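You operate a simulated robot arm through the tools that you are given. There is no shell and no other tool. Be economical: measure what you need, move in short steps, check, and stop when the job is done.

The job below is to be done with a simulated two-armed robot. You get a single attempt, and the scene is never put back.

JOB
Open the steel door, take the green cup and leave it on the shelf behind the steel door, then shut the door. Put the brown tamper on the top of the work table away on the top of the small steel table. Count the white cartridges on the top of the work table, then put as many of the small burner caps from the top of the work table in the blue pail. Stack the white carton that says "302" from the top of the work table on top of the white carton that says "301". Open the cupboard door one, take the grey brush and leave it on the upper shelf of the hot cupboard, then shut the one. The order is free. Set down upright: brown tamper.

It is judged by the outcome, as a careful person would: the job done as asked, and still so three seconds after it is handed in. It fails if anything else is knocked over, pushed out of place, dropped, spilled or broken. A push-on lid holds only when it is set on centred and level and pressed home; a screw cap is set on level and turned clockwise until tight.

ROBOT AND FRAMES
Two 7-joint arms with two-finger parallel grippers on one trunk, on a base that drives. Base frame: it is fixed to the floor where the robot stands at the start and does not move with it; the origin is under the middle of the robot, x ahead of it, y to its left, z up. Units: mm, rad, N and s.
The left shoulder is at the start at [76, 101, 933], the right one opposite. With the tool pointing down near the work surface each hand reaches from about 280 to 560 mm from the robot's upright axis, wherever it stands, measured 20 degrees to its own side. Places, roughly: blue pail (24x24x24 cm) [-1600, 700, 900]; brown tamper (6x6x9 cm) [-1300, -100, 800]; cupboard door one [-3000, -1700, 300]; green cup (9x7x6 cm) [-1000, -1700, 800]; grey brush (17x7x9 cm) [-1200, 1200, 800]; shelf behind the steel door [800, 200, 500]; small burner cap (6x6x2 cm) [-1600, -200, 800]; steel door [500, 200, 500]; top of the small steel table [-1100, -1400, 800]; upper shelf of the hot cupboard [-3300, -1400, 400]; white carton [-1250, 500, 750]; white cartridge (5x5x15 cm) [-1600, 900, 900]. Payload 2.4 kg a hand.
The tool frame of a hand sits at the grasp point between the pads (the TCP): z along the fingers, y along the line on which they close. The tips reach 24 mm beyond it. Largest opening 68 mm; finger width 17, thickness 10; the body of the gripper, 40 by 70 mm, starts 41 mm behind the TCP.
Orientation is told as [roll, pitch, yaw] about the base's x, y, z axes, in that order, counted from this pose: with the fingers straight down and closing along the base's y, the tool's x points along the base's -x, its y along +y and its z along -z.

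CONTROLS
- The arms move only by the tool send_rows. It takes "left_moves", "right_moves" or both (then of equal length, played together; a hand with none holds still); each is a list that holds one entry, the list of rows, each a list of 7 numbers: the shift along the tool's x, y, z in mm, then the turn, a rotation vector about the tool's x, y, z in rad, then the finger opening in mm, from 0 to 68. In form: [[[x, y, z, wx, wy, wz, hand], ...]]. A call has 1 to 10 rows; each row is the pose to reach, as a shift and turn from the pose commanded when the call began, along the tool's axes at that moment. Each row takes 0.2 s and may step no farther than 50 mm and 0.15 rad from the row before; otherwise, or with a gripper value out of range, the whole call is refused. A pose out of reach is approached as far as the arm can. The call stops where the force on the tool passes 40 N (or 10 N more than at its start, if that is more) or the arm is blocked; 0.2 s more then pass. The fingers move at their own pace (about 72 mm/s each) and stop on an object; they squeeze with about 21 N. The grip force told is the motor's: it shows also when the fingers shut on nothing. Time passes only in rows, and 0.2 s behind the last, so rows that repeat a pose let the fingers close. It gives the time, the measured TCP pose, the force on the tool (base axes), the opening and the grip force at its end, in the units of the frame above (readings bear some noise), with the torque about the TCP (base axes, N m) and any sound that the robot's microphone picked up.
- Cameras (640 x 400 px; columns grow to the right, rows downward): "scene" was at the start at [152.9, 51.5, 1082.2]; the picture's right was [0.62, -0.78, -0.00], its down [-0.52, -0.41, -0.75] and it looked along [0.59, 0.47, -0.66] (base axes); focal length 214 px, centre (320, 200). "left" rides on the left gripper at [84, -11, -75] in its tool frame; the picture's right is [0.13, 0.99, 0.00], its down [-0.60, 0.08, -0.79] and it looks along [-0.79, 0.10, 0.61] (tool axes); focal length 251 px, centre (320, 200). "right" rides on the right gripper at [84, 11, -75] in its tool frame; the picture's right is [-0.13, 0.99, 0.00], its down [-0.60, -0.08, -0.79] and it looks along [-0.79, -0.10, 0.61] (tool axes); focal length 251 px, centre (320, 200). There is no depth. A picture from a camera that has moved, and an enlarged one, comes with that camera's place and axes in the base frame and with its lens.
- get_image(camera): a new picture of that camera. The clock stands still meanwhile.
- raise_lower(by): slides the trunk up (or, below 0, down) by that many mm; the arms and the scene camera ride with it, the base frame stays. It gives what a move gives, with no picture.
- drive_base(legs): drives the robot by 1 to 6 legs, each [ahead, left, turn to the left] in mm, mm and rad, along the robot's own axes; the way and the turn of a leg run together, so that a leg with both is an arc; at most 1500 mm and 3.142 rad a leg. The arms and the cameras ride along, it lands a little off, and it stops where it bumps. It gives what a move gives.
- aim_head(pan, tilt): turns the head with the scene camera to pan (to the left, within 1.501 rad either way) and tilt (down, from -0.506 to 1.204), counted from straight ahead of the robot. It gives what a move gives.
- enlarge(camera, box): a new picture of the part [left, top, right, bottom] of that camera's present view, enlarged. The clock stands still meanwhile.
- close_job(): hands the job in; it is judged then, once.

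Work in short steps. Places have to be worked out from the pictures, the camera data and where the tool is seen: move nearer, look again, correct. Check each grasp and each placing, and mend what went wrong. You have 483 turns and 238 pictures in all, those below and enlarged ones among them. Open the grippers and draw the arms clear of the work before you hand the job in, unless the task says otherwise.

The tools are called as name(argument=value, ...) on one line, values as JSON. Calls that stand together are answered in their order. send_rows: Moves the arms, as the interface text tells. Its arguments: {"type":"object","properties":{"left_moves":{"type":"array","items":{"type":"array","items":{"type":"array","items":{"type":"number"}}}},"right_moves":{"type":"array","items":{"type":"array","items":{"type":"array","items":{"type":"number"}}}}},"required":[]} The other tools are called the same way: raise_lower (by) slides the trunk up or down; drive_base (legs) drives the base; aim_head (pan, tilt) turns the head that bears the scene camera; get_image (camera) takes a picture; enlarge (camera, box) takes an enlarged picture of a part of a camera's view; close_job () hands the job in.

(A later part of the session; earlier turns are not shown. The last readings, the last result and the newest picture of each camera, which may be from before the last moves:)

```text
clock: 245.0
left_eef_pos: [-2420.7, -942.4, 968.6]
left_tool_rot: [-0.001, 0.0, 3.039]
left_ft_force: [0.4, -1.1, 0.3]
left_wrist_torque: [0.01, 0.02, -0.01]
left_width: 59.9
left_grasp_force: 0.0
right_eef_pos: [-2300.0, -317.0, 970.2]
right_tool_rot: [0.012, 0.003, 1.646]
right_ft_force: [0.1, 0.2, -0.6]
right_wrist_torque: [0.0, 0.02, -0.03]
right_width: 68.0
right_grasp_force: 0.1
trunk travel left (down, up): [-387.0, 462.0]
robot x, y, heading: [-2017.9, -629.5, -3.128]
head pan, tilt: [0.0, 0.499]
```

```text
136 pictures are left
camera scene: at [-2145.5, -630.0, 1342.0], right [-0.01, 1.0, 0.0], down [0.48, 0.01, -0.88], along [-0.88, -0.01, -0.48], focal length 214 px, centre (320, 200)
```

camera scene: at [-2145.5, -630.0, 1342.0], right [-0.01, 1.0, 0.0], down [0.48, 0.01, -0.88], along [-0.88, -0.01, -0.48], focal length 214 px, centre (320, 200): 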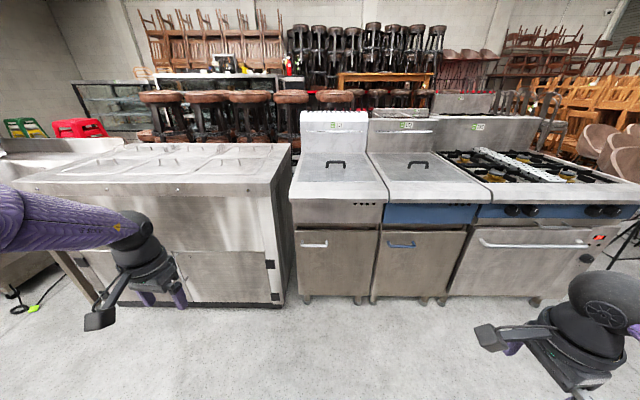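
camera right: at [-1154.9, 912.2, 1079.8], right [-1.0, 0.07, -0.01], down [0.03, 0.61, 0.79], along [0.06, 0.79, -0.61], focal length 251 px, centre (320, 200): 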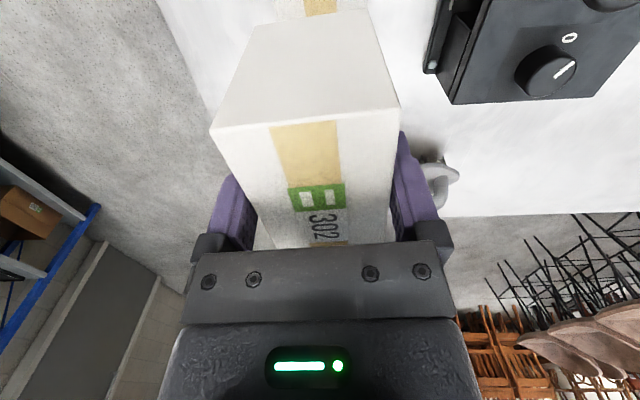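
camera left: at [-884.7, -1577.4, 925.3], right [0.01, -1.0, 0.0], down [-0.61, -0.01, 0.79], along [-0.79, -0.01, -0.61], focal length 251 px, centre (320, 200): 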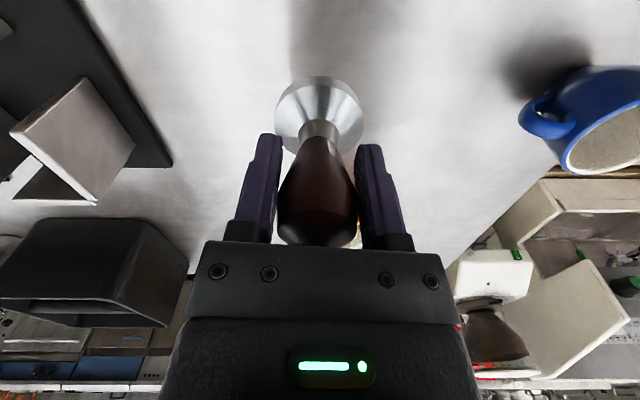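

Behind the table there is ample floor; the hot cupboard is at the left. Now turn to face the work table from behind and move toward the caps.

drive_base(legs=[[0, 0, 1.564], [0, 0, 1.564], [-60, 430, 0]])

aim_head(pan=0.4, tilt=0.75)

get_image(camera="scene")

```text
clock: 255.4
left_eef_pos: [-1711.7, 131.4, 969.2]
left_tool_rot: [-0.004, -0.001, -0.07]
left_ft_force: [-0.4, 0.0, -1.7]
left_wrist_torque: [-0.03, 0.0, 0.05]
left_width: 60.0
left_grasp_force: 0.0
right_eef_pos: [-1811.1, -495.6, 971.3]
right_tool_rot: [0.013, 0.004, -1.464]
right_ft_force: [-1.1, -0.2, -0.2]
right_wrist_torque: [-0.02, -0.02, 0.01]
right_width: 68.0
right_grasp_force: 0.0
trunk travel left (down, up): [-387.0, 462.0]
robot x, y, heading: [-2098.4, -193.3, 0.042]
head pan, tilt: [0.0, 0.499]
```

```text
clock: 256.3
left_eef_pos: [-1711.1, 130.8, 969.2]
left_tool_rot: [-0.004, 0.0, -0.072]
left_ft_force: [-0.1, -0.7, 0.8]
left_wrist_torque: [0.02, 0.02, 0.0]
left_width: 59.7
left_grasp_force: 0.1
right_eef_pos: [-1811.6, -496.0, 971.4]
right_tool_rot: [0.012, 0.002, -1.464]
right_ft_force: [0.1, 0.4, -0.1]
right_wrist_torque: [-0.01, -0.01, 0.02]
right_width: 67.9
right_grasp_force: 0.0
trunk travel left (down, up): [-387.0, 462.0]
robot x, y, heading: [-2098.5, -195.2, 0.04]
head pan, tilt: [0.4, 0.75]
```

```text
135 pictures are left
camera scene: at [-1992.4, -159.1, 1320.1], right [0.43, -0.9, 0.0], down [-0.62, -0.29, -0.73], along [0.66, 0.31, -0.68], focal length 214 px, centre (320, 200)
```

scene: 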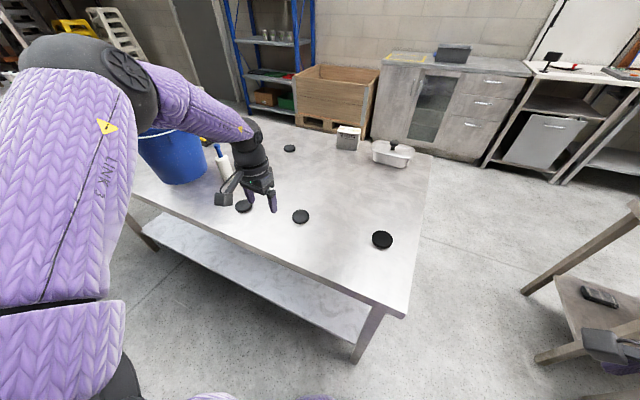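

Small caps at ≈(−1589, 99) and (−1633, 302). I reposition the base, lower the trunk and bring the left hand toward cap 2.

drive_base(legs=[[35, 120, -0.04]])

raise_lower(by=-90)

send_rows(left_moves=[[[0, -40, 0, 0, 0, 0, 68], [-20, -80, 0, 0, 0, 0, 68], [-50, -115, 0, 0, 0, 0, 68], [-80, -150, 0, 0, 0, 0, 68]]])

get_image(camera="left")

```text
clock: 257.6
left_eef_pos: [-1664.0, 235.2, 969.1]
left_tool_rot: [-0.004, 0.0, -0.113]
left_ft_force: [-0.2, -0.7, 0.0]
left_wrist_torque: [-0.03, -0.03, -0.03]
left_width: 59.8
left_grasp_force: 0.1
right_eef_pos: [-1791.7, -387.2, 970.3]
right_tool_rot: [0.013, 0.003, -1.508]
right_ft_force: [0.9, -0.4, 0.4]
right_wrist_torque: [-0.02, 0.0, 0.0]
right_width: 68.0
right_grasp_force: 0.1
trunk travel left (down, up): [-387.0, 462.0]
robot x, y, heading: [-2071.7, -71.9, 0.002]
head pan, tilt: [0.4, 0.75]
```

```text
clock: 258.8
left_eef_pos: [-1665.7, 235.5, 879.3]
left_tool_rot: [-0.002, -0.001, -0.114]
left_ft_force: [0.4, 0.0, -0.4]
left_wrist_torque: [-0.01, 0.04, 0.02]
left_width: 60.4
left_grasp_force: 0.0
right_eef_pos: [-1791.1, -388.1, 880.4]
right_tool_rot: [0.013, 0.003, -1.509]
right_ft_force: [-0.3, 0.9, -0.3]
right_wrist_torque: [-0.01, -0.02, 0.03]
right_width: 68.1
right_grasp_force: 0.0
trunk travel left (down, up): [-297.0, 552.0]
robot x, y, heading: [-2064.9, -74.4, 0.002]
head pan, tilt: [0.4, 0.75]
```

```text
clock: 259.8
left_eef_pos: [-1630.5, 229.1, 876.3]
left_tool_rot: [-0.007, 0.0, -0.114]
left_ft_force: [0.0, -0.2, 0.7]
left_wrist_torque: [0.02, 0.02, 0.01]
left_width: 68.2
left_grasp_force: 0.0
left hand out of reach, approached as far as the arm can: row 1, 2, 3, 4
right_eef_pos: [-1791.0, -387.3, 880.5]
right_tool_rot: [0.013, 0.005, -1.507]
right_ft_force: [-0.3, -0.4, 0.1]
right_wrist_torque: [0.02, -0.02, 0.0]
right_width: 67.9
right_grasp_force: 0.0
trunk travel left (down, up): [-297.0, 552.0]
robot x, y, heading: [-2068.8, -76.2, 0.0]
head pan, tilt: [0.4, 0.75]
```

```text
134 pictures are left
camera left: at [-1716.0, 229.9, 949.9], right [-0.01, 1.0, -0.01], down [0.61, 0.01, 0.79], along [0.79, 0.01, -0.61], focal length 251 px, centre (320, 200)
```

left: 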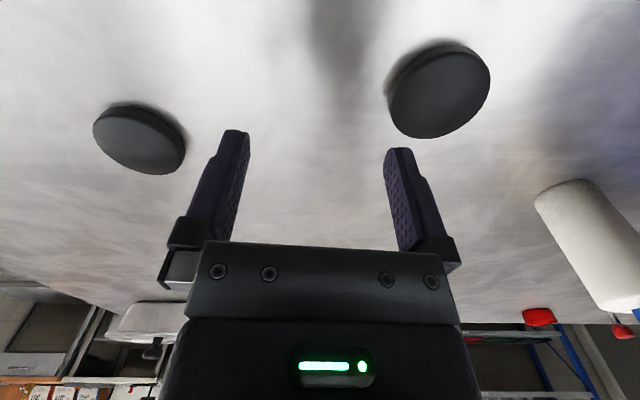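

The left arm won't move inward, so I position it with the base. Shift left ~70 mm to go over cap 3.

drive_base(legs=[[-10, 70, 0]])

get_image(camera="left")

```text
clock: 260.8
left_eef_pos: [-1641.5, 301.1, 875.1]
left_tool_rot: [-0.009, -0.002, -0.113]
left_ft_force: [-0.8, 0.0, 0.7]
left_wrist_torque: [0.01, -0.03, 0.01]
left_width: 68.2
left_grasp_force: 0.2
right_eef_pos: [-1800.7, -316.5, 881.1]
right_tool_rot: [0.011, 0.004, -1.507]
right_ft_force: [-0.2, 0.4, 0.1]
right_wrist_torque: [-0.01, 0.03, 0.0]
right_width: 68.1
right_grasp_force: 0.1
trunk travel left (down, up): [-297.0, 552.0]
robot x, y, heading: [-2082.1, -5.0, 0.001]
head pan, tilt: [0.4, 0.75]
```

```text
133 pictures are left
camera left: at [-1726.4, 300.9, 949.9], right [-0.02, 1.0, -0.01], down [0.61, 0.02, 0.79], along [0.79, 0.01, -0.61], focal length 251 px, centre (320, 200)
```

left: 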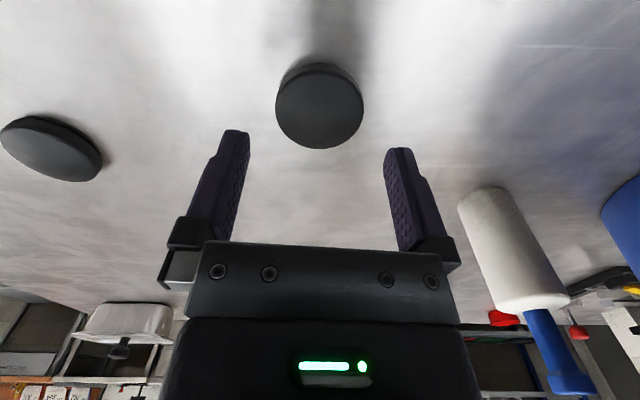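

Cap 3's centre triangulates to (−1639, 301), top z≈810 (table ≈790), Ø≈54 — right under the hand. Descend stepwise.

send_rows(left_moves=[[[-2, 0, 15, 0, 0, 0, 68], [-2, 0, 30, 0, 0, 0, 68]]])

get_image(camera="left")

```text
clock: 261.4
left_eef_pos: [-1639.5, 300.0, 845.3]
left_tool_rot: [-0.006, -0.001, -0.115]
left_ft_force: [-0.3, -1.0, 0.2]
left_wrist_torque: [0.01, 0.0, -0.01]
left_width: 68.0
left_grasp_force: 0.0
right_eef_pos: [-1799.4, -316.0, 880.6]
right_tool_rot: [0.014, 0.002, -1.506]
right_ft_force: [0.6, 0.4, 0.0]
right_wrist_torque: [0.03, -0.04, 0.02]
right_width: 68.4
right_grasp_force: 0.0
trunk travel left (down, up): [-297.0, 552.0]
robot x, y, heading: [-2079.0, -4.8, 0.003]
head pan, tilt: [0.4, 0.75]
```

```text
132 pictures are left
camera left: at [-1724.7, 299.8, 920.6], right [-0.01, 1.0, -0.01], down [0.61, 0.02, 0.79], along [0.79, 0.01, -0.61], focal length 251 px, centre (320, 200)
```

left: 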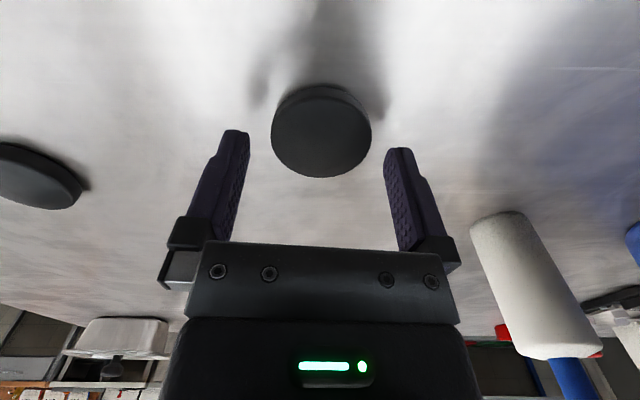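

Centred. Descend to z≈818 and close.

send_rows(left_moves=[[[1, 1, 14, 0, 0, 0, 68], [1, 1, 22, 0, 0, 0, 68], [1, 1, 26, 0, 0, 0, 68], [1, 1, 26, 0, 0, 0, 30], [1, 1, 26, 0, 0, 0, 30], [1, 1, 26, 0, 0, 0, 30]]])

get_image(camera="left")

```text
clock: 262.8
left_eef_pos: [-1645.9, 302.2, 824.7]
left_tool_rot: [-0.006, -0.002, -0.112]
left_ft_force: [-0.1, 5.4, 8.1]
left_wrist_torque: [0.48, -0.03, 0.04]
left_width: 54.3
left_grasp_force: 20.5
left hand out of reach, approached as far as the arm can: row 2, 3, 4, 5, 6
right_eef_pos: [-1801.3, -316.3, 880.9]
right_tool_rot: [0.013, 0.004, -1.507]
right_ft_force: [-0.6, -0.3, 0.2]
right_wrist_torque: [-0.01, 0.01, -0.02]
right_width: 68.1
right_grasp_force: 0.0
trunk travel left (down, up): [-297.0, 552.0]
robot x, y, heading: [-2080.1, -4.1, -0.003]
head pan, tilt: [0.4, 0.75]
```

```text
131 pictures are left
camera left: at [-1731.9, 301.4, 898.5], right [-0.02, 1.0, -0.01], down [0.61, 0.01, 0.79], along [0.79, 0.01, -0.61], focal length 251 px, centre (320, 200)
```

left: 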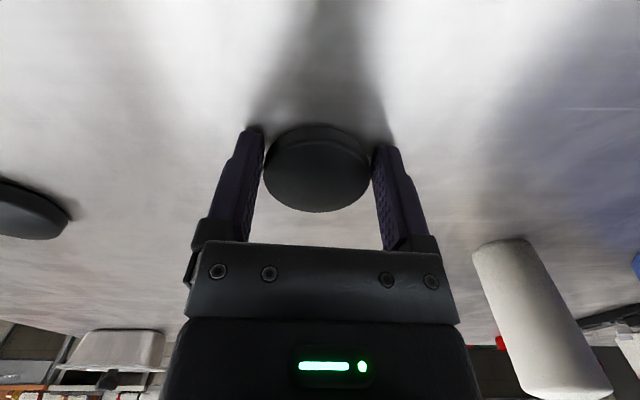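

Cap gripped (54.3 mm). Lift with the trunk and verify.

raise_lower(by=60)

get_image(camera="left")

```text
clock: 263.8
left_eef_pos: [-1645.3, 301.1, 897.7]
left_tool_rot: [-0.004, -0.035, -0.113]
left_ft_force: [0.6, 0.0, -1.6]
left_wrist_torque: [0.0, 0.04, 0.05]
left_width: 54.4
left_grasp_force: 21.1
right_eef_pos: [-1801.1, -316.1, 940.5]
right_tool_rot: [0.012, 0.003, -1.505]
right_ft_force: [-0.6, 0.4, 0.3]
right_wrist_torque: [-0.01, 0.0, 0.02]
right_width: 68.2
right_grasp_force: 0.1
trunk travel left (down, up): [-357.0, 492.0]
robot x, y, heading: [-2076.0, -2.0, 0.003]
head pan, tilt: [0.4, 0.75]
```

```text
130 pictures are left
camera left: at [-1733.8, 300.8, 968.7], right [-0.02, 1.0, -0.01], down [0.58, 0.01, 0.81], along [0.81, 0.01, -0.58], focal length 251 px, centre (320, 200)
```

left: 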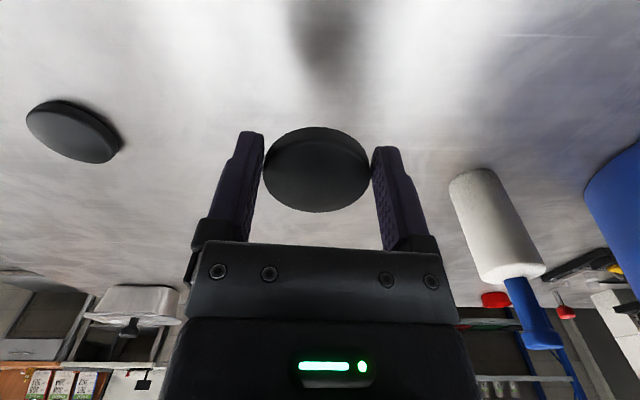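

Held. Raise above the pail rim and drive left to the pail.

raise_lower(by=220)

drive_base(legs=[[0, 330, 0]])

aim_head(pan=0.6, tilt=0.8)

get_image(camera="scene")

get_image(camera="left")

```text
clock: 266.1
left_eef_pos: [-1648.8, 300.6, 1145.5]
left_tool_rot: [0.005, -0.1, -0.114]
left_ft_force: [-0.5, -1.2, -2.1]
left_wrist_torque: [-0.01, 0.03, 0.03]
left_width: 54.2
left_grasp_force: 20.9
right_eef_pos: [-1801.0, -316.8, 1160.2]
right_tool_rot: [0.014, 0.004, -1.507]
right_ft_force: [0.2, 0.4, 0.2]
right_wrist_torque: [0.01, 0.0, 0.02]
right_width: 68.1
right_grasp_force: 0.0
trunk travel left (down, up): [-577.0, 272.0]
robot x, y, heading: [-2078.9, -3.4, -0.001]
head pan, tilt: [0.4, 0.75]
```

```text
clock: 268.3
left_eef_pos: [-1651.1, 627.8, 1145.8]
left_tool_rot: [0.004, -0.1, -0.11]
left_ft_force: [-0.4, 0.3, -2.4]
left_wrist_torque: [0.0, 0.05, 0.0]
left_width: 54.3
left_grasp_force: 20.8
right_eef_pos: [-1799.1, 9.8, 1161.1]
right_tool_rot: [0.011, 0.002, -1.502]
right_ft_force: [-0.1, 0.3, -0.3]
right_wrist_torque: [-0.01, -0.01, 0.03]
right_width: 67.9
right_grasp_force: 0.1
trunk travel left (down, up): [-577.0, 272.0]
robot x, y, heading: [-2082.8, 318.6, 0.009]
head pan, tilt: [0.4, 0.75]
```

```text
clock: 269.0
left_eef_pos: [-1649.6, 628.6, 1145.8]
left_tool_rot: [0.005, -0.101, -0.109]
left_ft_force: [-0.2, 1.0, -2.2]
left_wrist_torque: [0.03, 0.05, 0.04]
left_width: 54.3
left_grasp_force: 21.2
right_eef_pos: [-1801.1, 9.0, 1160.5]
right_tool_rot: [0.012, 0.003, -1.5]
right_ft_force: [0.4, -0.1, -0.4]
right_wrist_torque: [0.0, 0.01, 0.03]
right_width: 67.9
right_grasp_force: 0.0
trunk travel left (down, up): [-577.0, 272.0]
robot x, y, heading: [-2076.1, 320.7, 0.01]
head pan, tilt: [0.6, 0.799]
```

```text
129 pictures are left
camera scene: at [-1997.8, 365.7, 1506.9], right [0.57, -0.82, 0.0], down [-0.59, -0.41, -0.7], along [0.57, 0.4, -0.72], focal length 214 px, centre (320, 200)
```

scene: 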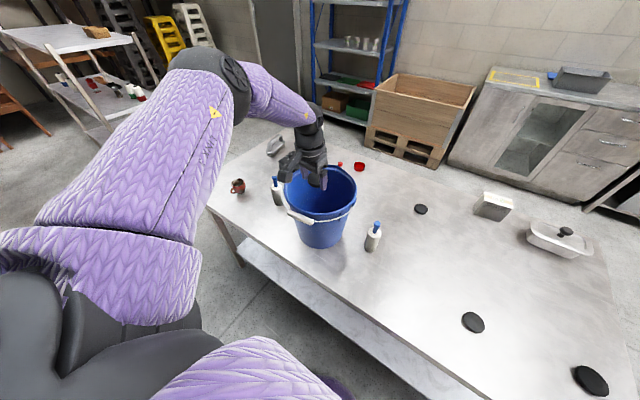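

```text
128 pictures are left
camera left: at [-1743.0, 626.8, 1211.0], right [-0.02, 1.0, -0.01], down [0.53, 0.02, 0.85], along [0.85, 0.01, -0.53], focal length 251 px, centre (320, 200)
```

left: 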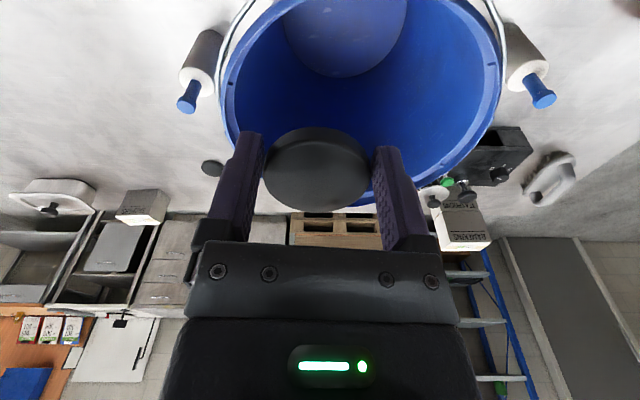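

Both sides now seen: exactly two white cartridges. Pail centre ≈(−1590, 668). Move forward 35 and left 38 to centre the cap over it.

drive_base(legs=[[38, 38, 0]])

get_image(camera="left")

```text
clock: 270.0
left_eef_pos: [-1611.8, 667.4, 1144.5]
left_tool_rot: [0.004, -0.098, -0.107]
left_ft_force: [0.3, 0.3, -1.3]
left_wrist_torque: [0.0, 0.06, 0.02]
left_width: 54.3
left_grasp_force: 20.8
right_eef_pos: [-1761.5, 49.2, 1161.2]
right_tool_rot: [0.011, 0.004, -1.499]
right_ft_force: [0.0, 0.4, -0.1]
right_wrist_torque: [-0.02, -0.02, 0.01]
right_width: 68.0
right_grasp_force: 0.1
trunk travel left (down, up): [-577.0, 272.0]
robot x, y, heading: [-2040.3, 357.8, 0.01]
head pan, tilt: [0.6, 0.799]
```

```text
127 pictures are left
camera left: at [-1705.3, 666.7, 1210.4], right [-0.02, 1.0, -0.01], down [0.53, 0.02, 0.85], along [0.85, 0.01, -0.53], focal length 251 px, centre (320, 200)
```

left: 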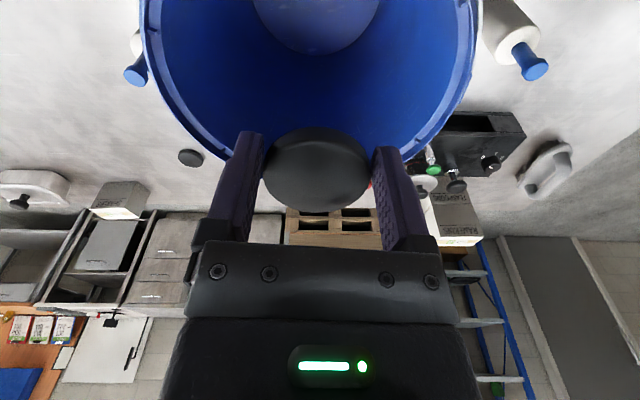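

Centred over the pail. Lower into it (140 mm) and release.

raise_lower(by=-145)

send_rows(left_moves=[[[0, 0, 0, 0, 0, 0, 68], [0, 0, 0, 0, 0, 0, 68]]])

raise_lower(by=145)

get_image(camera="left")

```text
clock: 271.7
left_eef_pos: [-1614.8, 666.4, 1000.8]
left_tool_rot: [0.006, -0.101, -0.107]
left_ft_force: [0.2, -0.1, -2.3]
left_wrist_torque: [-0.02, 0.08, 0.0]
left_width: 54.1
left_grasp_force: 21.3
right_eef_pos: [-1762.4, 47.8, 1015.7]
right_tool_rot: [0.011, 0.004, -1.499]
right_ft_force: [-0.2, 0.5, 0.6]
right_wrist_torque: [0.03, 0.0, -0.01]
right_width: 68.0
right_grasp_force: 0.1
trunk travel left (down, up): [-432.0, 417.0]
robot x, y, heading: [-2040.6, 356.1, 0.015]
head pan, tilt: [0.6, 0.799]
```

```text
clock: 272.3
left_eef_pos: [-1613.6, 667.1, 1000.3]
left_tool_rot: [0.004, -0.099, -0.107]
left_ft_force: [0.0, 0.0, -0.6]
left_wrist_torque: [-0.02, 0.0, -0.02]
left_width: 67.8
left_grasp_force: 0.1
right_eef_pos: [-1763.5, 48.1, 1015.9]
right_tool_rot: [0.013, 0.004, -1.5]
right_ft_force: [-0.2, -0.1, 0.0]
right_wrist_torque: [0.0, 0.01, 0.03]
right_width: 67.8
right_grasp_force: 0.0
trunk travel left (down, up): [-432.0, 417.0]
robot x, y, heading: [-2039.7, 360.5, 0.006]
head pan, tilt: [0.6, 0.799]
```

```text
clock: 274.0
left_eef_pos: [-1613.2, 666.4, 1144.7]
left_tool_rot: [0.005, -0.1, -0.105]
left_ft_force: [1.2, -0.5, 1.1]
left_wrist_torque: [0.01, 0.0, -0.01]
left_width: 67.8
left_grasp_force: 0.1
right_eef_pos: [-1762.6, 46.1, 1160.0]
right_tool_rot: [0.012, 0.002, -1.5]
right_ft_force: [0.0, -1.0, 1.0]
right_wrist_torque: [-0.01, -0.01, -0.01]
right_width: 67.9
right_grasp_force: 0.0
trunk travel left (down, up): [-577.0, 272.0]
robot x, y, heading: [-2042.3, 362.0, 0.018]
head pan, tilt: [0.6, 0.799]
```

```text
126 pictures are left
camera left: at [-1706.4, 665.6, 1210.9], right [-0.02, 1.0, -0.01], down [0.53, 0.02, 0.85], along [0.85, 0.01, -0.53], focal length 251 px, centre (320, 200)
```

left: 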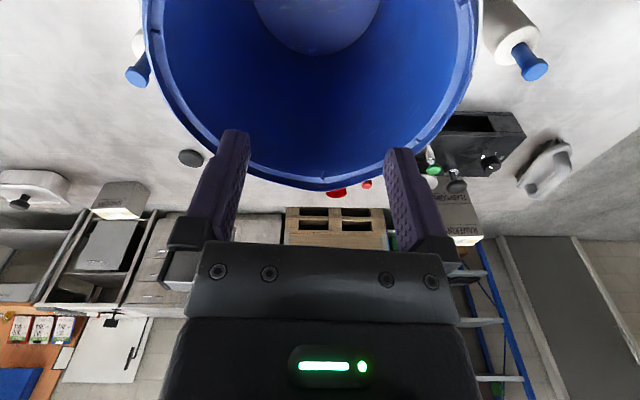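

Released. Go back for the second small cap at ≈(−1599, 100).

drive_base(legs=[[0, -562, -0.012]])

raise_lower(by=-260)

get_image(camera="left")

```text
clock: 277.2
left_eef_pos: [-1607.8, 106.4, 1145.6]
left_tool_rot: [0.006, -0.098, -0.133]
left_ft_force: [-0.2, -0.5, 0.1]
left_wrist_torque: [0.05, 0.03, 0.02]
left_width: 68.1
left_grasp_force: 0.2
right_eef_pos: [-1772.9, -508.6, 1160.9]
right_tool_rot: [0.011, 0.006, -1.524]
right_ft_force: [-0.9, -0.5, 0.0]
right_wrist_torque: [0.04, 0.05, 0.01]
right_width: 68.0
right_grasp_force: 0.0
trunk travel left (down, up): [-577.0, 272.0]
robot x, y, heading: [-2042.1, -188.7, -0.016]
head pan, tilt: [0.6, 0.799]
```

```text
clock: 279.8
left_eef_pos: [-1607.6, 106.3, 885.2]
left_tool_rot: [0.004, -0.099, -0.13]
left_ft_force: [-0.2, -0.1, 0.2]
left_wrist_torque: [-0.04, 0.02, 0.02]
left_width: 68.1
left_grasp_force: 0.1
right_eef_pos: [-1772.4, -508.8, 900.7]
right_tool_rot: [0.012, 0.005, -1.523]
right_ft_force: [0.3, 0.5, -0.7]
right_wrist_torque: [-0.04, 0.0, -0.02]
right_width: 68.1
right_grasp_force: 0.2
trunk travel left (down, up): [-317.0, 532.0]
robot x, y, heading: [-2043.6, -188.4, -0.017]
head pan, tilt: [0.6, 0.799]
```

```text
125 pictures are left
camera left: at [-1700.8, 108.5, 951.2], right [0.0, 1.0, -0.01], down [0.53, 0.01, 0.85], along [0.85, -0.01, -0.53], focal length 251 px, centre (320, 200)
```

left: 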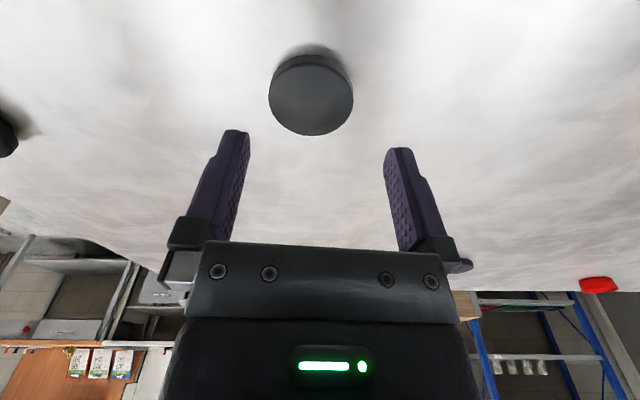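

Cap 2 centre at (−1597, 100). Level the hand, correct by ~10 mm and go partway down.

send_rows(left_moves=[[[-5, -2, 10, 0, 0.05, 0, 68], [-11, -5, 25, 0, 0.099, 0, 68], [-11, -5, 38, 0, 0.099, 0, 68]]])

get_image(camera="left")

```text
clock: 280.6
left_eef_pos: [-1601.9, 106.6, 857.9]
left_tool_rot: [0.001, 0.0, -0.136]
left_ft_force: [-0.3, 0.7, 0.7]
left_wrist_torque: [-0.01, 0.02, -0.02]
left_width: 67.9
left_grasp_force: 0.0
left hand out of reach, approached as far as the arm can: row 2, 3
right_eef_pos: [-1773.1, -508.3, 901.5]
right_tool_rot: [0.013, 0.003, -1.528]
right_ft_force: [0.5, 0.8, -0.8]
right_wrist_torque: [0.01, -0.04, 0.01]
right_width: 68.0
right_grasp_force: 0.0
trunk travel left (down, up): [-317.0, 532.0]
robot x, y, heading: [-2042.4, -187.3, -0.019]
head pan, tilt: [0.6, 0.799]
```

```text
124 pictures are left
camera left: at [-1687.7, 108.5, 932.0], right [0.01, 1.0, 0.0], down [0.61, 0.0, 0.79], along [0.79, 0.0, -0.61], focal length 251 px, centre (320, 200)
```

left: 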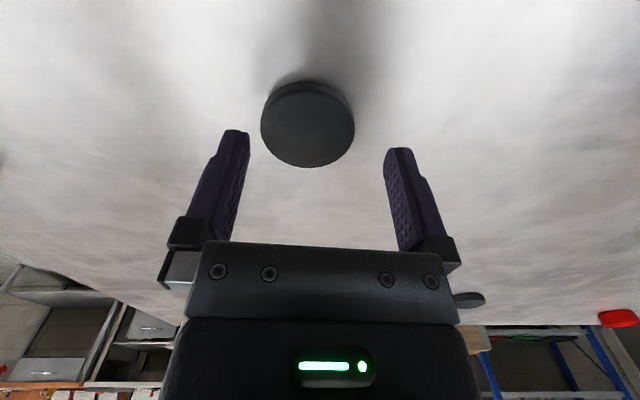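

Use the base for the last correction (forward 8, right 5), then view.

drive_base(legs=[[9, -5, 0]])

get_image(camera="left")

```text
clock: 281.4
left_eef_pos: [-1591.4, 101.0, 858.1]
left_tool_rot: [0.001, -0.001, -0.134]
left_ft_force: [0.0, 0.0, -0.1]
left_wrist_torque: [-0.02, 0.0, 0.03]
left_width: 67.7
left_grasp_force: 0.1
right_eef_pos: [-1764.0, -514.2, 900.6]
right_tool_rot: [0.014, 0.006, -1.527]
right_ft_force: [0.1, 0.6, 0.0]
right_wrist_torque: [0.0, 0.01, 0.02]
right_width: 68.1
right_grasp_force: 0.1
trunk travel left (down, up): [-317.0, 532.0]
robot x, y, heading: [-2034.7, -193.0, -0.014]
head pan, tilt: [0.6, 0.799]
```

```text
123 pictures are left
camera left: at [-1678.4, 103.0, 932.1], right [0.01, 1.0, 0.0], down [0.61, 0.0, 0.79], along [0.79, 0.0, -0.61], focal length 251 px, centre (320, 200)
```

left: 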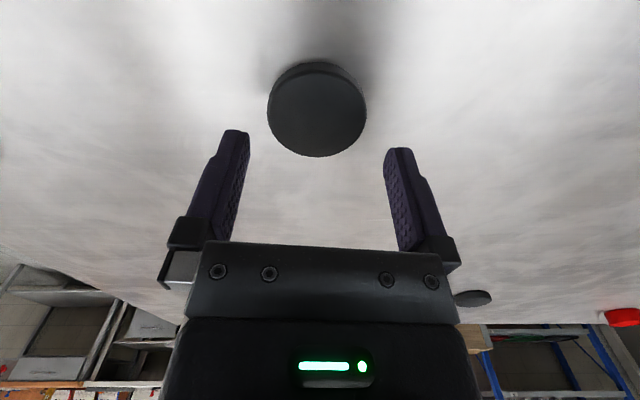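

Good laterally. Descend to z≈820 with a few mm back, then close.

send_rows(left_moves=[[[4, 0, 14, 0, 0, 0, 68], [5, 0, 28, 0, 0, 0, 68], [6, 0, 37, 0, 0, 0, 68]]])

get_image(camera="left")

```text
clock: 282.2
left_eef_pos: [-1610.6, 105.6, 831.7]
left_tool_rot: [0.003, -0.003, -0.136]
left_ft_force: [1.4, 0.2, -0.7]
left_wrist_torque: [0.0, -0.02, 0.0]
left_width: 67.9
left_grasp_force: 0.0
left hand out of reach, approached as far as the arm can: row 1, 2, 3
right_eef_pos: [-1763.9, -513.0, 900.9]
right_tool_rot: [0.013, 0.004, -1.525]
right_ft_force: [0.3, -0.4, -0.2]
right_wrist_torque: [-0.05, 0.02, 0.0]
right_width: 67.7
right_grasp_force: 0.1
trunk travel left (down, up): [-317.0, 532.0]
robot x, y, heading: [-2034.6, -195.0, -0.014]
head pan, tilt: [0.6, 0.799]
```

```text
122 pictures are left
camera left: at [-1697.0, 105.6, 906.6], right [0.0, 1.0, 0.0], down [0.61, 0.0, 0.79], along [0.79, 0.0, -0.61], focal length 251 px, centre (320, 200)
```

left: 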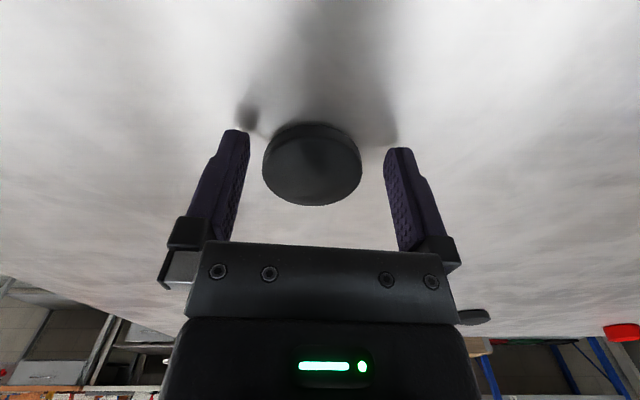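

Correct with base (forward 7, right 4) and lower the last 12 mm with the trunk.

drive_base(legs=[[8, -4, 0]])

raise_lower(by=-11)

get_image(camera="left")

```text
clock: 282.9
left_eef_pos: [-1602.7, 100.7, 831.8]
left_tool_rot: [0.004, -0.003, -0.135]
left_ft_force: [-0.6, 0.3, 0.1]
left_wrist_torque: [-0.01, 0.02, 0.0]
left_width: 67.9
left_grasp_force: 0.0
right_eef_pos: [-1754.8, -518.4, 900.8]
right_tool_rot: [0.012, 0.006, -1.523]
right_ft_force: [0.0, 0.5, -0.4]
right_wrist_torque: [0.0, 0.01, -0.02]
right_width: 67.9
right_grasp_force: 0.1
trunk travel left (down, up): [-317.0, 532.0]
robot x, y, heading: [-2030.3, -198.3, -0.019]
head pan, tilt: [0.6, 0.799]
```

```text
clock: 283.5
left_eef_pos: [-1602.7, 98.7, 824.9]
left_tool_rot: [0.004, -0.008, -0.134]
left_ft_force: [1.2, 2.1, 30.1]
left_wrist_torque: [-1.02, 0.35, -0.02]
left_width: 66.3
left_grasp_force: 0.1
right_eef_pos: [-1757.0, -519.2, 889.4]
right_tool_rot: [0.014, 0.005, -1.523]
right_ft_force: [0.7, -0.4, -0.2]
right_wrist_torque: [-0.01, -0.01, -0.04]
right_width: 67.9
right_grasp_force: 0.0
trunk travel left (down, up): [-306.0, 543.0]
robot x, y, heading: [-2028.5, -199.5, -0.015]
head pan, tilt: [0.6, 0.799]
```

```text
121 pictures are left
camera left: at [-1689.4, 100.7, 897.8], right [0.0, 1.0, 0.0], down [0.6, 0.0, 0.8], along [0.8, 0.0, -0.6], focal length 251 px, centre (320, 200)
```

left: 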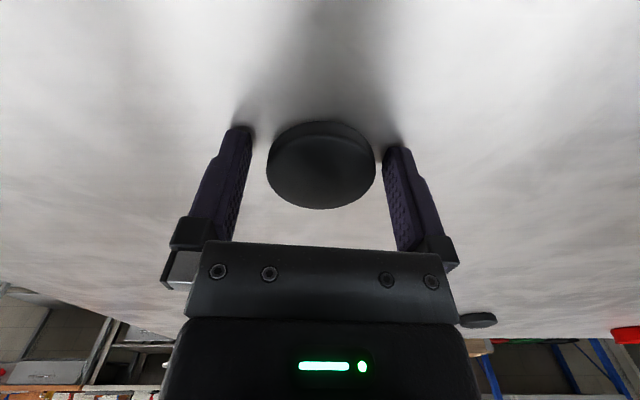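

Tips touch the table at TCP 825 (table ≈800). Ease up 3 mm and close on the cap.

raise_lower(by=3)

send_rows(left_moves=[[[0, 0, 0, 0, 0, 0, 30], [0, 0, 0, 0, 0, 0, 30], [0, 0, 0, 0, 0, 0, 30]]])

raise_lower(by=60)

get_image(camera="left")

```text
clock: 284.0
left_eef_pos: [-1602.7, 99.8, 824.7]
left_tool_rot: [0.001, -0.001, -0.135]
left_ft_force: [5.1, 0.3, 6.7]
left_wrist_torque: [-0.23, -0.01, 0.14]
left_width: 67.3
left_grasp_force: 0.0
right_eef_pos: [-1755.8, -518.7, 891.7]
right_tool_rot: [0.012, 0.003, -1.526]
right_ft_force: [-0.3, -0.1, -0.4]
right_wrist_torque: [0.0, 0.0, 0.03]
right_width: 67.8
right_grasp_force: 0.1
trunk travel left (down, up): [-309.0, 540.0]
robot x, y, heading: [-2028.5, -197.5, -0.019]
head pan, tilt: [0.6, 0.799]
```

```text
clock: 284.8
left_eef_pos: [-1602.0, 100.4, 824.3]
left_tool_rot: [0.002, -0.003, -0.134]
left_ft_force: [0.2, -0.1, 0.0]
left_wrist_torque: [-0.02, 0.03, -0.03]
left_width: 54.3
left_grasp_force: 20.9
right_eef_pos: [-1754.9, -518.1, 893.1]
right_tool_rot: [0.014, 0.003, -1.522]
right_ft_force: [-0.3, -0.6, -0.2]
right_wrist_torque: [-0.01, 0.03, -0.02]
right_width: 67.8
right_grasp_force: 0.1
trunk travel left (down, up): [-309.0, 540.0]
robot x, y, heading: [-2030.0, -201.5, -0.016]
head pan, tilt: [0.6, 0.799]
```

```text
clock: 285.8
left_eef_pos: [-1602.9, 100.0, 894.4]
left_tool_rot: [0.006, -0.025, -0.134]
left_ft_force: [-0.4, -0.3, -1.5]
left_wrist_torque: [0.01, 0.03, 0.04]
left_width: 54.3
left_grasp_force: 20.7
right_eef_pos: [-1754.3, -518.3, 953.0]
right_tool_rot: [0.011, 0.004, -1.524]
right_ft_force: [1.0, 0.4, 0.5]
right_wrist_torque: [0.0, 0.04, 0.02]
right_width: 68.2
right_grasp_force: 0.0
trunk travel left (down, up): [-369.0, 480.0]
robot x, y, heading: [-2024.8, -196.9, -0.02]
head pan, tilt: [0.6, 0.799]
```

```text
120 pictures are left
camera left: at [-1691.0, 101.4, 966.3], right [0.0, 1.0, 0.0], down [0.59, 0.0, 0.81], along [0.81, 0.0, -0.59], focal length 251 px, centre (320, 200)
```

left: 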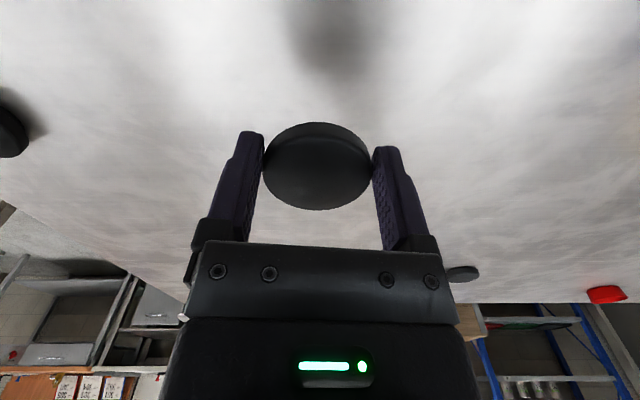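

Second cap held. Raise, drive to the pail, and check.

raise_lower(by=210)

drive_base(legs=[[0, 563, 0.015]])

get_image(camera="left")

```text
clock: 288.1
left_eef_pos: [-1603.2, 100.4, 1129.0]
left_tool_rot: [0.012, -0.088, -0.135]
left_ft_force: [0.4, -0.8, -2.0]
left_wrist_torque: [-0.03, 0.03, 0.0]
left_width: 54.2
left_grasp_force: 21.1
right_eef_pos: [-1756.2, -518.6, 1162.8]
right_tool_rot: [0.012, 0.005, -1.524]
right_ft_force: [0.0, -0.5, -0.2]
right_wrist_torque: [0.02, 0.01, 0.01]
right_width: 67.8
right_grasp_force: 0.0
trunk travel left (down, up): [-579.0, 270.0]
robot x, y, heading: [-2027.0, -200.3, -0.012]
head pan, tilt: [0.6, 0.799]
```

```text
clock: 291.3
left_eef_pos: [-1596.8, 664.3, 1128.4]
left_tool_rot: [0.012, -0.09, -0.13]
left_ft_force: [0.7, 0.2, -1.3]
left_wrist_torque: [0.0, 0.0, 0.02]
left_width: 54.2
left_grasp_force: 20.6
right_eef_pos: [-1746.2, 44.4, 1163.1]
right_tool_rot: [0.011, 0.004, -1.519]
right_ft_force: [0.2, -0.8, -0.2]
right_wrist_torque: [0.01, 0.0, 0.03]
right_width: 68.1
right_grasp_force: 0.0
trunk travel left (down, up): [-579.0, 270.0]
robot x, y, heading: [-2014.8, 362.2, -0.01]
head pan, tilt: [0.6, 0.799]
```

```text
119 pictures are left
camera left: at [-1688.6, 664.0, 1196.0], right [0.0, 1.0, 0.0], down [0.54, 0.0, 0.84], along [0.84, 0.0, -0.54], focal length 251 px, centre (320, 200)
```

left: 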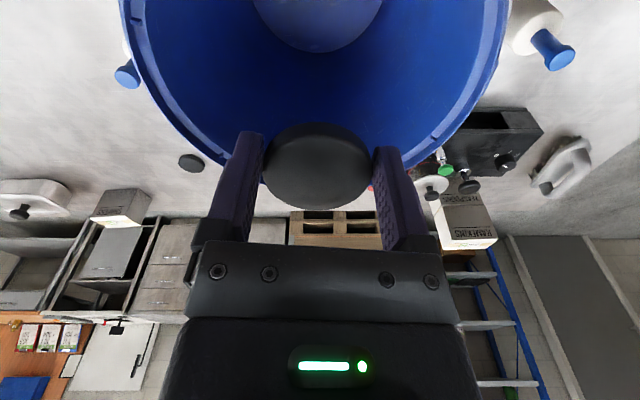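

Centred over the pail again. Lower, release, raise.

raise_lower(by=-127)

send_rows(left_moves=[[[0, 0, 0, 0, 0, 0, 68], [0, 0, 0, 0, 0, 0, 68]]])

raise_lower(by=200)

drive_base(legs=[[-60, 0, 0], [0, 200, 0]])

aim_head(pan=0.1, tilt=1.0)

get_image(camera="scene")

```text
clock: 292.9
left_eef_pos: [-1597.2, 662.8, 1003.0]
left_tool_rot: [0.013, -0.09, -0.132]
left_ft_force: [0.1, 0.3, -1.8]
left_wrist_torque: [-0.05, -0.01, -0.05]
left_width: 54.1
left_grasp_force: 20.8
right_eef_pos: [-1745.2, 43.6, 1035.1]
right_tool_rot: [0.012, 0.005, -1.52]
right_ft_force: [-2.2, 0.7, -0.9]
right_wrist_torque: [-0.04, 0.01, -0.02]
right_width: 68.0
right_grasp_force: 0.1
trunk travel left (down, up): [-452.0, 397.0]
robot x, y, heading: [-2019.2, 360.1, -0.013]
head pan, tilt: [0.6, 0.799]
```

```text
clock: 293.5
left_eef_pos: [-1596.9, 663.1, 1003.1]
left_tool_rot: [0.014, -0.089, -0.13]
left_ft_force: [0.6, 0.0, -0.4]
left_wrist_torque: [-0.01, 0.0, 0.02]
left_width: 68.1
left_grasp_force: 0.1
right_eef_pos: [-1744.8, 44.3, 1034.8]
right_tool_rot: [0.013, 0.004, -1.52]
right_ft_force: [0.0, 0.1, 0.2]
right_wrist_torque: [0.0, 0.02, -0.01]
right_width: 67.8
right_grasp_force: 0.0
trunk travel left (down, up): [-452.0, 397.0]
robot x, y, heading: [-2017.4, 360.6, -0.013]
head pan, tilt: [0.6, 0.799]
```

```text
clock: 295.6
left_eef_pos: [-1597.6, 663.4, 1204.9]
left_tool_rot: [0.013, -0.095, -0.132]
left_ft_force: [0.1, 0.3, 0.2]
left_wrist_torque: [0.0, 0.0, 0.01]
left_width: 68.3
left_grasp_force: 0.1
right_eef_pos: [-1745.8, 44.1, 1235.7]
right_tool_rot: [0.012, 0.006, -1.521]
right_ft_force: [-0.6, -0.4, 0.6]
right_wrist_torque: [0.03, -0.02, -0.01]
right_width: 68.2
right_grasp_force: 0.1
trunk travel left (down, up): [-652.0, 197.0]
robot x, y, heading: [-2019.8, 360.9, -0.012]
head pan, tilt: [0.6, 0.799]
```

```text
clock: 297.8
left_eef_pos: [-1656.3, 867.1, 1205.0]
left_tool_rot: [0.013, -0.095, -0.131]
left_ft_force: [0.1, 0.0, 0.0]
left_wrist_torque: [-0.02, 0.03, -0.02]
left_width: 68.0
left_grasp_force: 0.0
right_eef_pos: [-1805.6, 247.1, 1236.0]
right_tool_rot: [0.012, 0.004, -1.521]
right_ft_force: [0.2, 1.0, 0.1]
right_wrist_torque: [-0.02, 0.0, -0.03]
right_width: 68.0
right_grasp_force: 0.0
trunk travel left (down, up): [-652.0, 197.0]
robot x, y, heading: [-2079.1, 561.9, -0.012]
head pan, tilt: [0.6, 0.799]
```

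```text
clock: 298.7
left_eef_pos: [-1655.7, 865.4, 1204.8]
left_tool_rot: [0.014, -0.094, -0.131]
left_ft_force: [0.2, 0.5, 0.5]
left_wrist_torque: [0.01, 0.01, 0.01]
left_width: 67.9
left_grasp_force: 0.1
right_eef_pos: [-1804.2, 246.3, 1235.7]
right_tool_rot: [0.012, 0.004, -1.521]
right_ft_force: [-0.4, -0.6, 0.0]
right_wrist_torque: [0.01, 0.01, -0.03]
right_width: 67.9
right_grasp_force: 0.0
trunk travel left (down, up): [-652.0, 197.0]
robot x, y, heading: [-2074.0, 562.3, -0.012]
head pan, tilt: [0.099, 1.0]
```

```text
118 pictures are left
camera scene: at [-1995.8, 568.1, 1566.9], right [0.09, -1.0, 0.0], down [-0.84, -0.07, -0.54], along [0.54, 0.05, -0.84], focal length 214 px, centre (320, 200)
```

scene: 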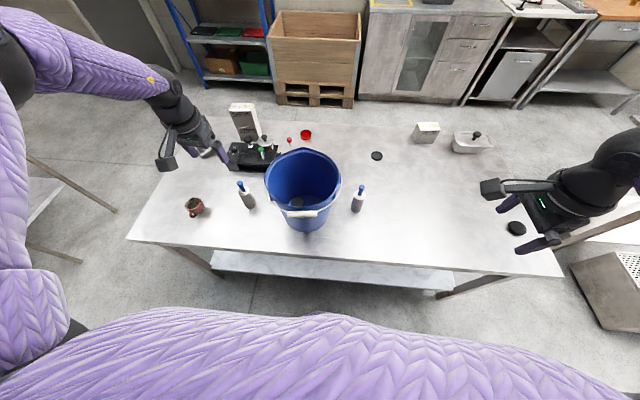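

enlarge(camera="scene", box=[240, 130, 380, 240])

```text
3.64 times, centred on (310, 185) of scene
camera zoom: at [-1995.8, 568.1, 1566.9], right [0.09, -1.0, 0.0], down [-0.84, -0.07, -0.54], along [0.54, 0.05, -0.84], focal length 780 px, centre (356, 254)
```

zoom: 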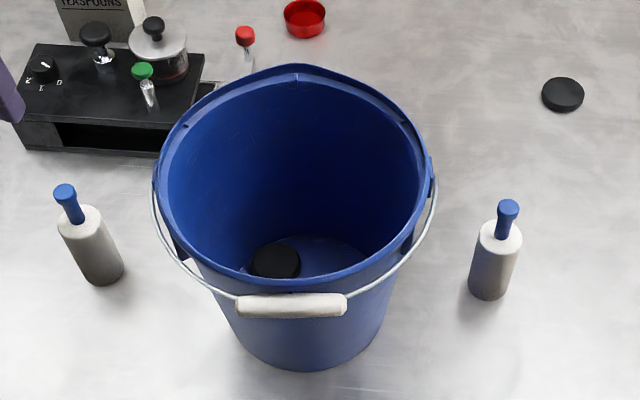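

Caps are in the pail. Now go to the hot cupboard: drive along and turn to face it.

drive_base(legs=[[-180, 0, 0], [0, -1450, 0], [0, 0, 1.57], [0, 0, 1.57]])

raise_lower(by=-350)

aim_head(pan=0.4, tilt=0.5)

get_image(camera="scene")

```text
clock: 314.8
left_eef_pos: [-2693.8, -1199.4, 1204.9]
left_tool_rot: [0.014, -0.095, 3.034]
left_ft_force: [-1.3, 0.3, 0.1]
left_wrist_torque: [-0.03, 0.01, 0.04]
left_width: 68.0
left_grasp_force: 0.1
right_eef_pos: [-2561.0, -578.2, 1235.7]
right_tool_rot: [0.012, 0.005, 1.646]
right_ft_force: [0.0, -0.1, -0.2]
right_wrist_torque: [0.03, 0.01, -0.03]
right_width: 68.1
right_grasp_force: 0.0
trunk travel left (down, up): [-652.0, 197.0]
robot x, y, heading: [-2281.2, -889.0, -3.128]
head pan, tilt: [0.099, 1.0]
```

```text
clock: 318.2
left_eef_pos: [-2693.7, -1200.2, 855.0]
left_tool_rot: [0.013, -0.094, 3.035]
left_ft_force: [0.4, 0.3, 0.9]
left_wrist_torque: [0.01, 0.01, 0.0]
left_width: 68.0
left_grasp_force: 0.1
right_eef_pos: [-2561.0, -577.0, 884.8]
right_tool_rot: [0.012, 0.005, 1.646]
right_ft_force: [-0.2, 0.5, 0.0]
right_wrist_torque: [0.02, 0.01, 0.0]
right_width: 68.2
right_grasp_force: 0.1
trunk travel left (down, up): [-302.0, 547.0]
robot x, y, heading: [-2278.0, -886.0, -3.127]
head pan, tilt: [0.099, 1.0]
```

```text
clock: 319.1
left_eef_pos: [-2693.8, -1200.5, 855.2]
left_tool_rot: [0.009, -0.095, 3.035]
left_ft_force: [0.3, 0.0, 0.2]
left_wrist_torque: [0.02, -0.02, 0.05]
left_width: 68.1
left_grasp_force: 0.0
right_eef_pos: [-2560.2, -576.4, 885.9]
right_tool_rot: [0.012, 0.005, 1.645]
right_ft_force: [-0.2, 0.0, -0.2]
right_wrist_torque: [-0.01, -0.01, 0.0]
right_width: 68.1
right_grasp_force: 0.2
trunk travel left (down, up): [-302.0, 547.0]
robot x, y, heading: [-2284.1, -889.2, -3.128]
head pan, tilt: [0.4, 0.499]
```

```text
116 pictures are left
camera scene: at [-2412.3, -925.2, 1256.1], right [-0.4, 0.92, 0.0], down [0.44, 0.19, -0.88], along [-0.8, -0.35, -0.48], focal length 214 px, centre (320, 200)
```

scene: 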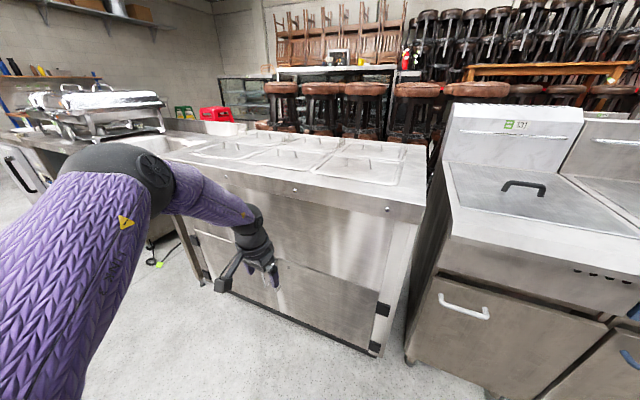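

Left arm hides the doors. Move left in front of the cupboard, and look again.

drive_base(legs=[[120, 650, 0]])

aim_head(pan=-0.1, tilt=0.6)

get_image(camera="scene")

```text
clock: 322.8
left_eef_pos: [-2806.9, -1842.7, 855.6]
left_tool_rot: [0.011, -0.095, 3.033]
left_ft_force: [1.1, -0.5, 0.2]
left_wrist_torque: [0.03, 0.03, 0.0]
left_width: 67.9
left_grasp_force: 0.1
right_eef_pos: [-2673.9, -1218.9, 884.9]
right_tool_rot: [0.011, 0.002, 1.645]
right_ft_force: [-0.7, 0.7, -0.2]
right_wrist_torque: [0.01, 0.0, -0.03]
right_width: 67.8
right_grasp_force: 0.1
trunk travel left (down, up): [-302.0, 547.0]
robot x, y, heading: [-2391.6, -1529.0, -3.136]
head pan, tilt: [0.4, 0.499]
```

```text
clock: 323.7
left_eef_pos: [-2807.4, -1842.0, 854.8]
left_tool_rot: [0.011, -0.094, 3.033]
left_ft_force: [-0.6, 0.9, -0.5]
left_wrist_torque: [-0.01, -0.02, -0.01]
left_width: 67.9
left_grasp_force: 0.1
right_eef_pos: [-2673.3, -1219.3, 885.7]
right_tool_rot: [0.012, 0.005, 1.642]
right_ft_force: [-0.3, -0.1, 0.5]
right_wrist_torque: [-0.01, -0.03, -0.03]
right_width: 68.3
right_grasp_force: 0.0
trunk travel left (down, up): [-302.0, 547.0]
robot x, y, heading: [-2391.1, -1529.6, -3.133]
head pan, tilt: [-0.099, 0.6]
```

```text
115 pictures are left
camera scene: at [-2529.7, -1523.9, 1247.1], right [0.09, 1.0, 0.0], down [0.56, -0.05, -0.83], along [-0.82, 0.07, -0.57], focal length 214 px, centre (320, 200)
```

scene: 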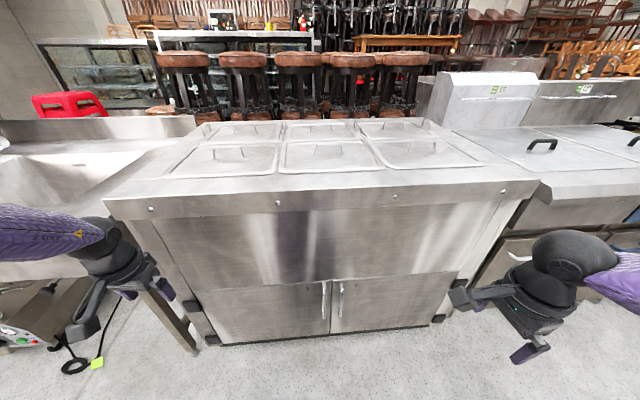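

The left door (centre y≈−1690) matches "door one". Zoom to check for labels and the handles.

enlarge(camera="scene", box=[180, 250, 460, 360])

```text
2.29 times, centred on (320, 305) of scene
camera zoom: at [-2529.7, -1523.9, 1247.1], right [0.09, 1.0, 0.0], down [0.56, -0.05, -0.83], along [-0.82, 0.07, -0.57], focal length 490 px, centre (320, -40)
```

zoom: 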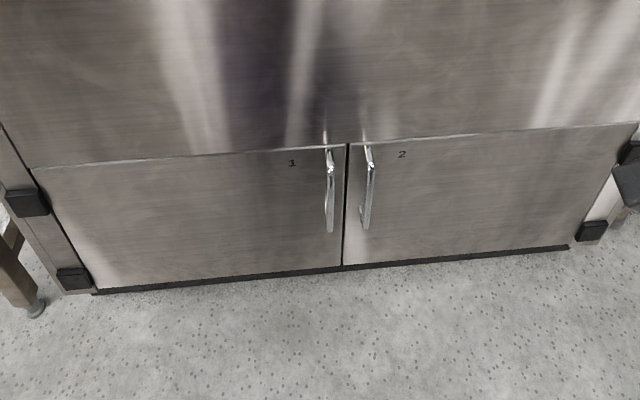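

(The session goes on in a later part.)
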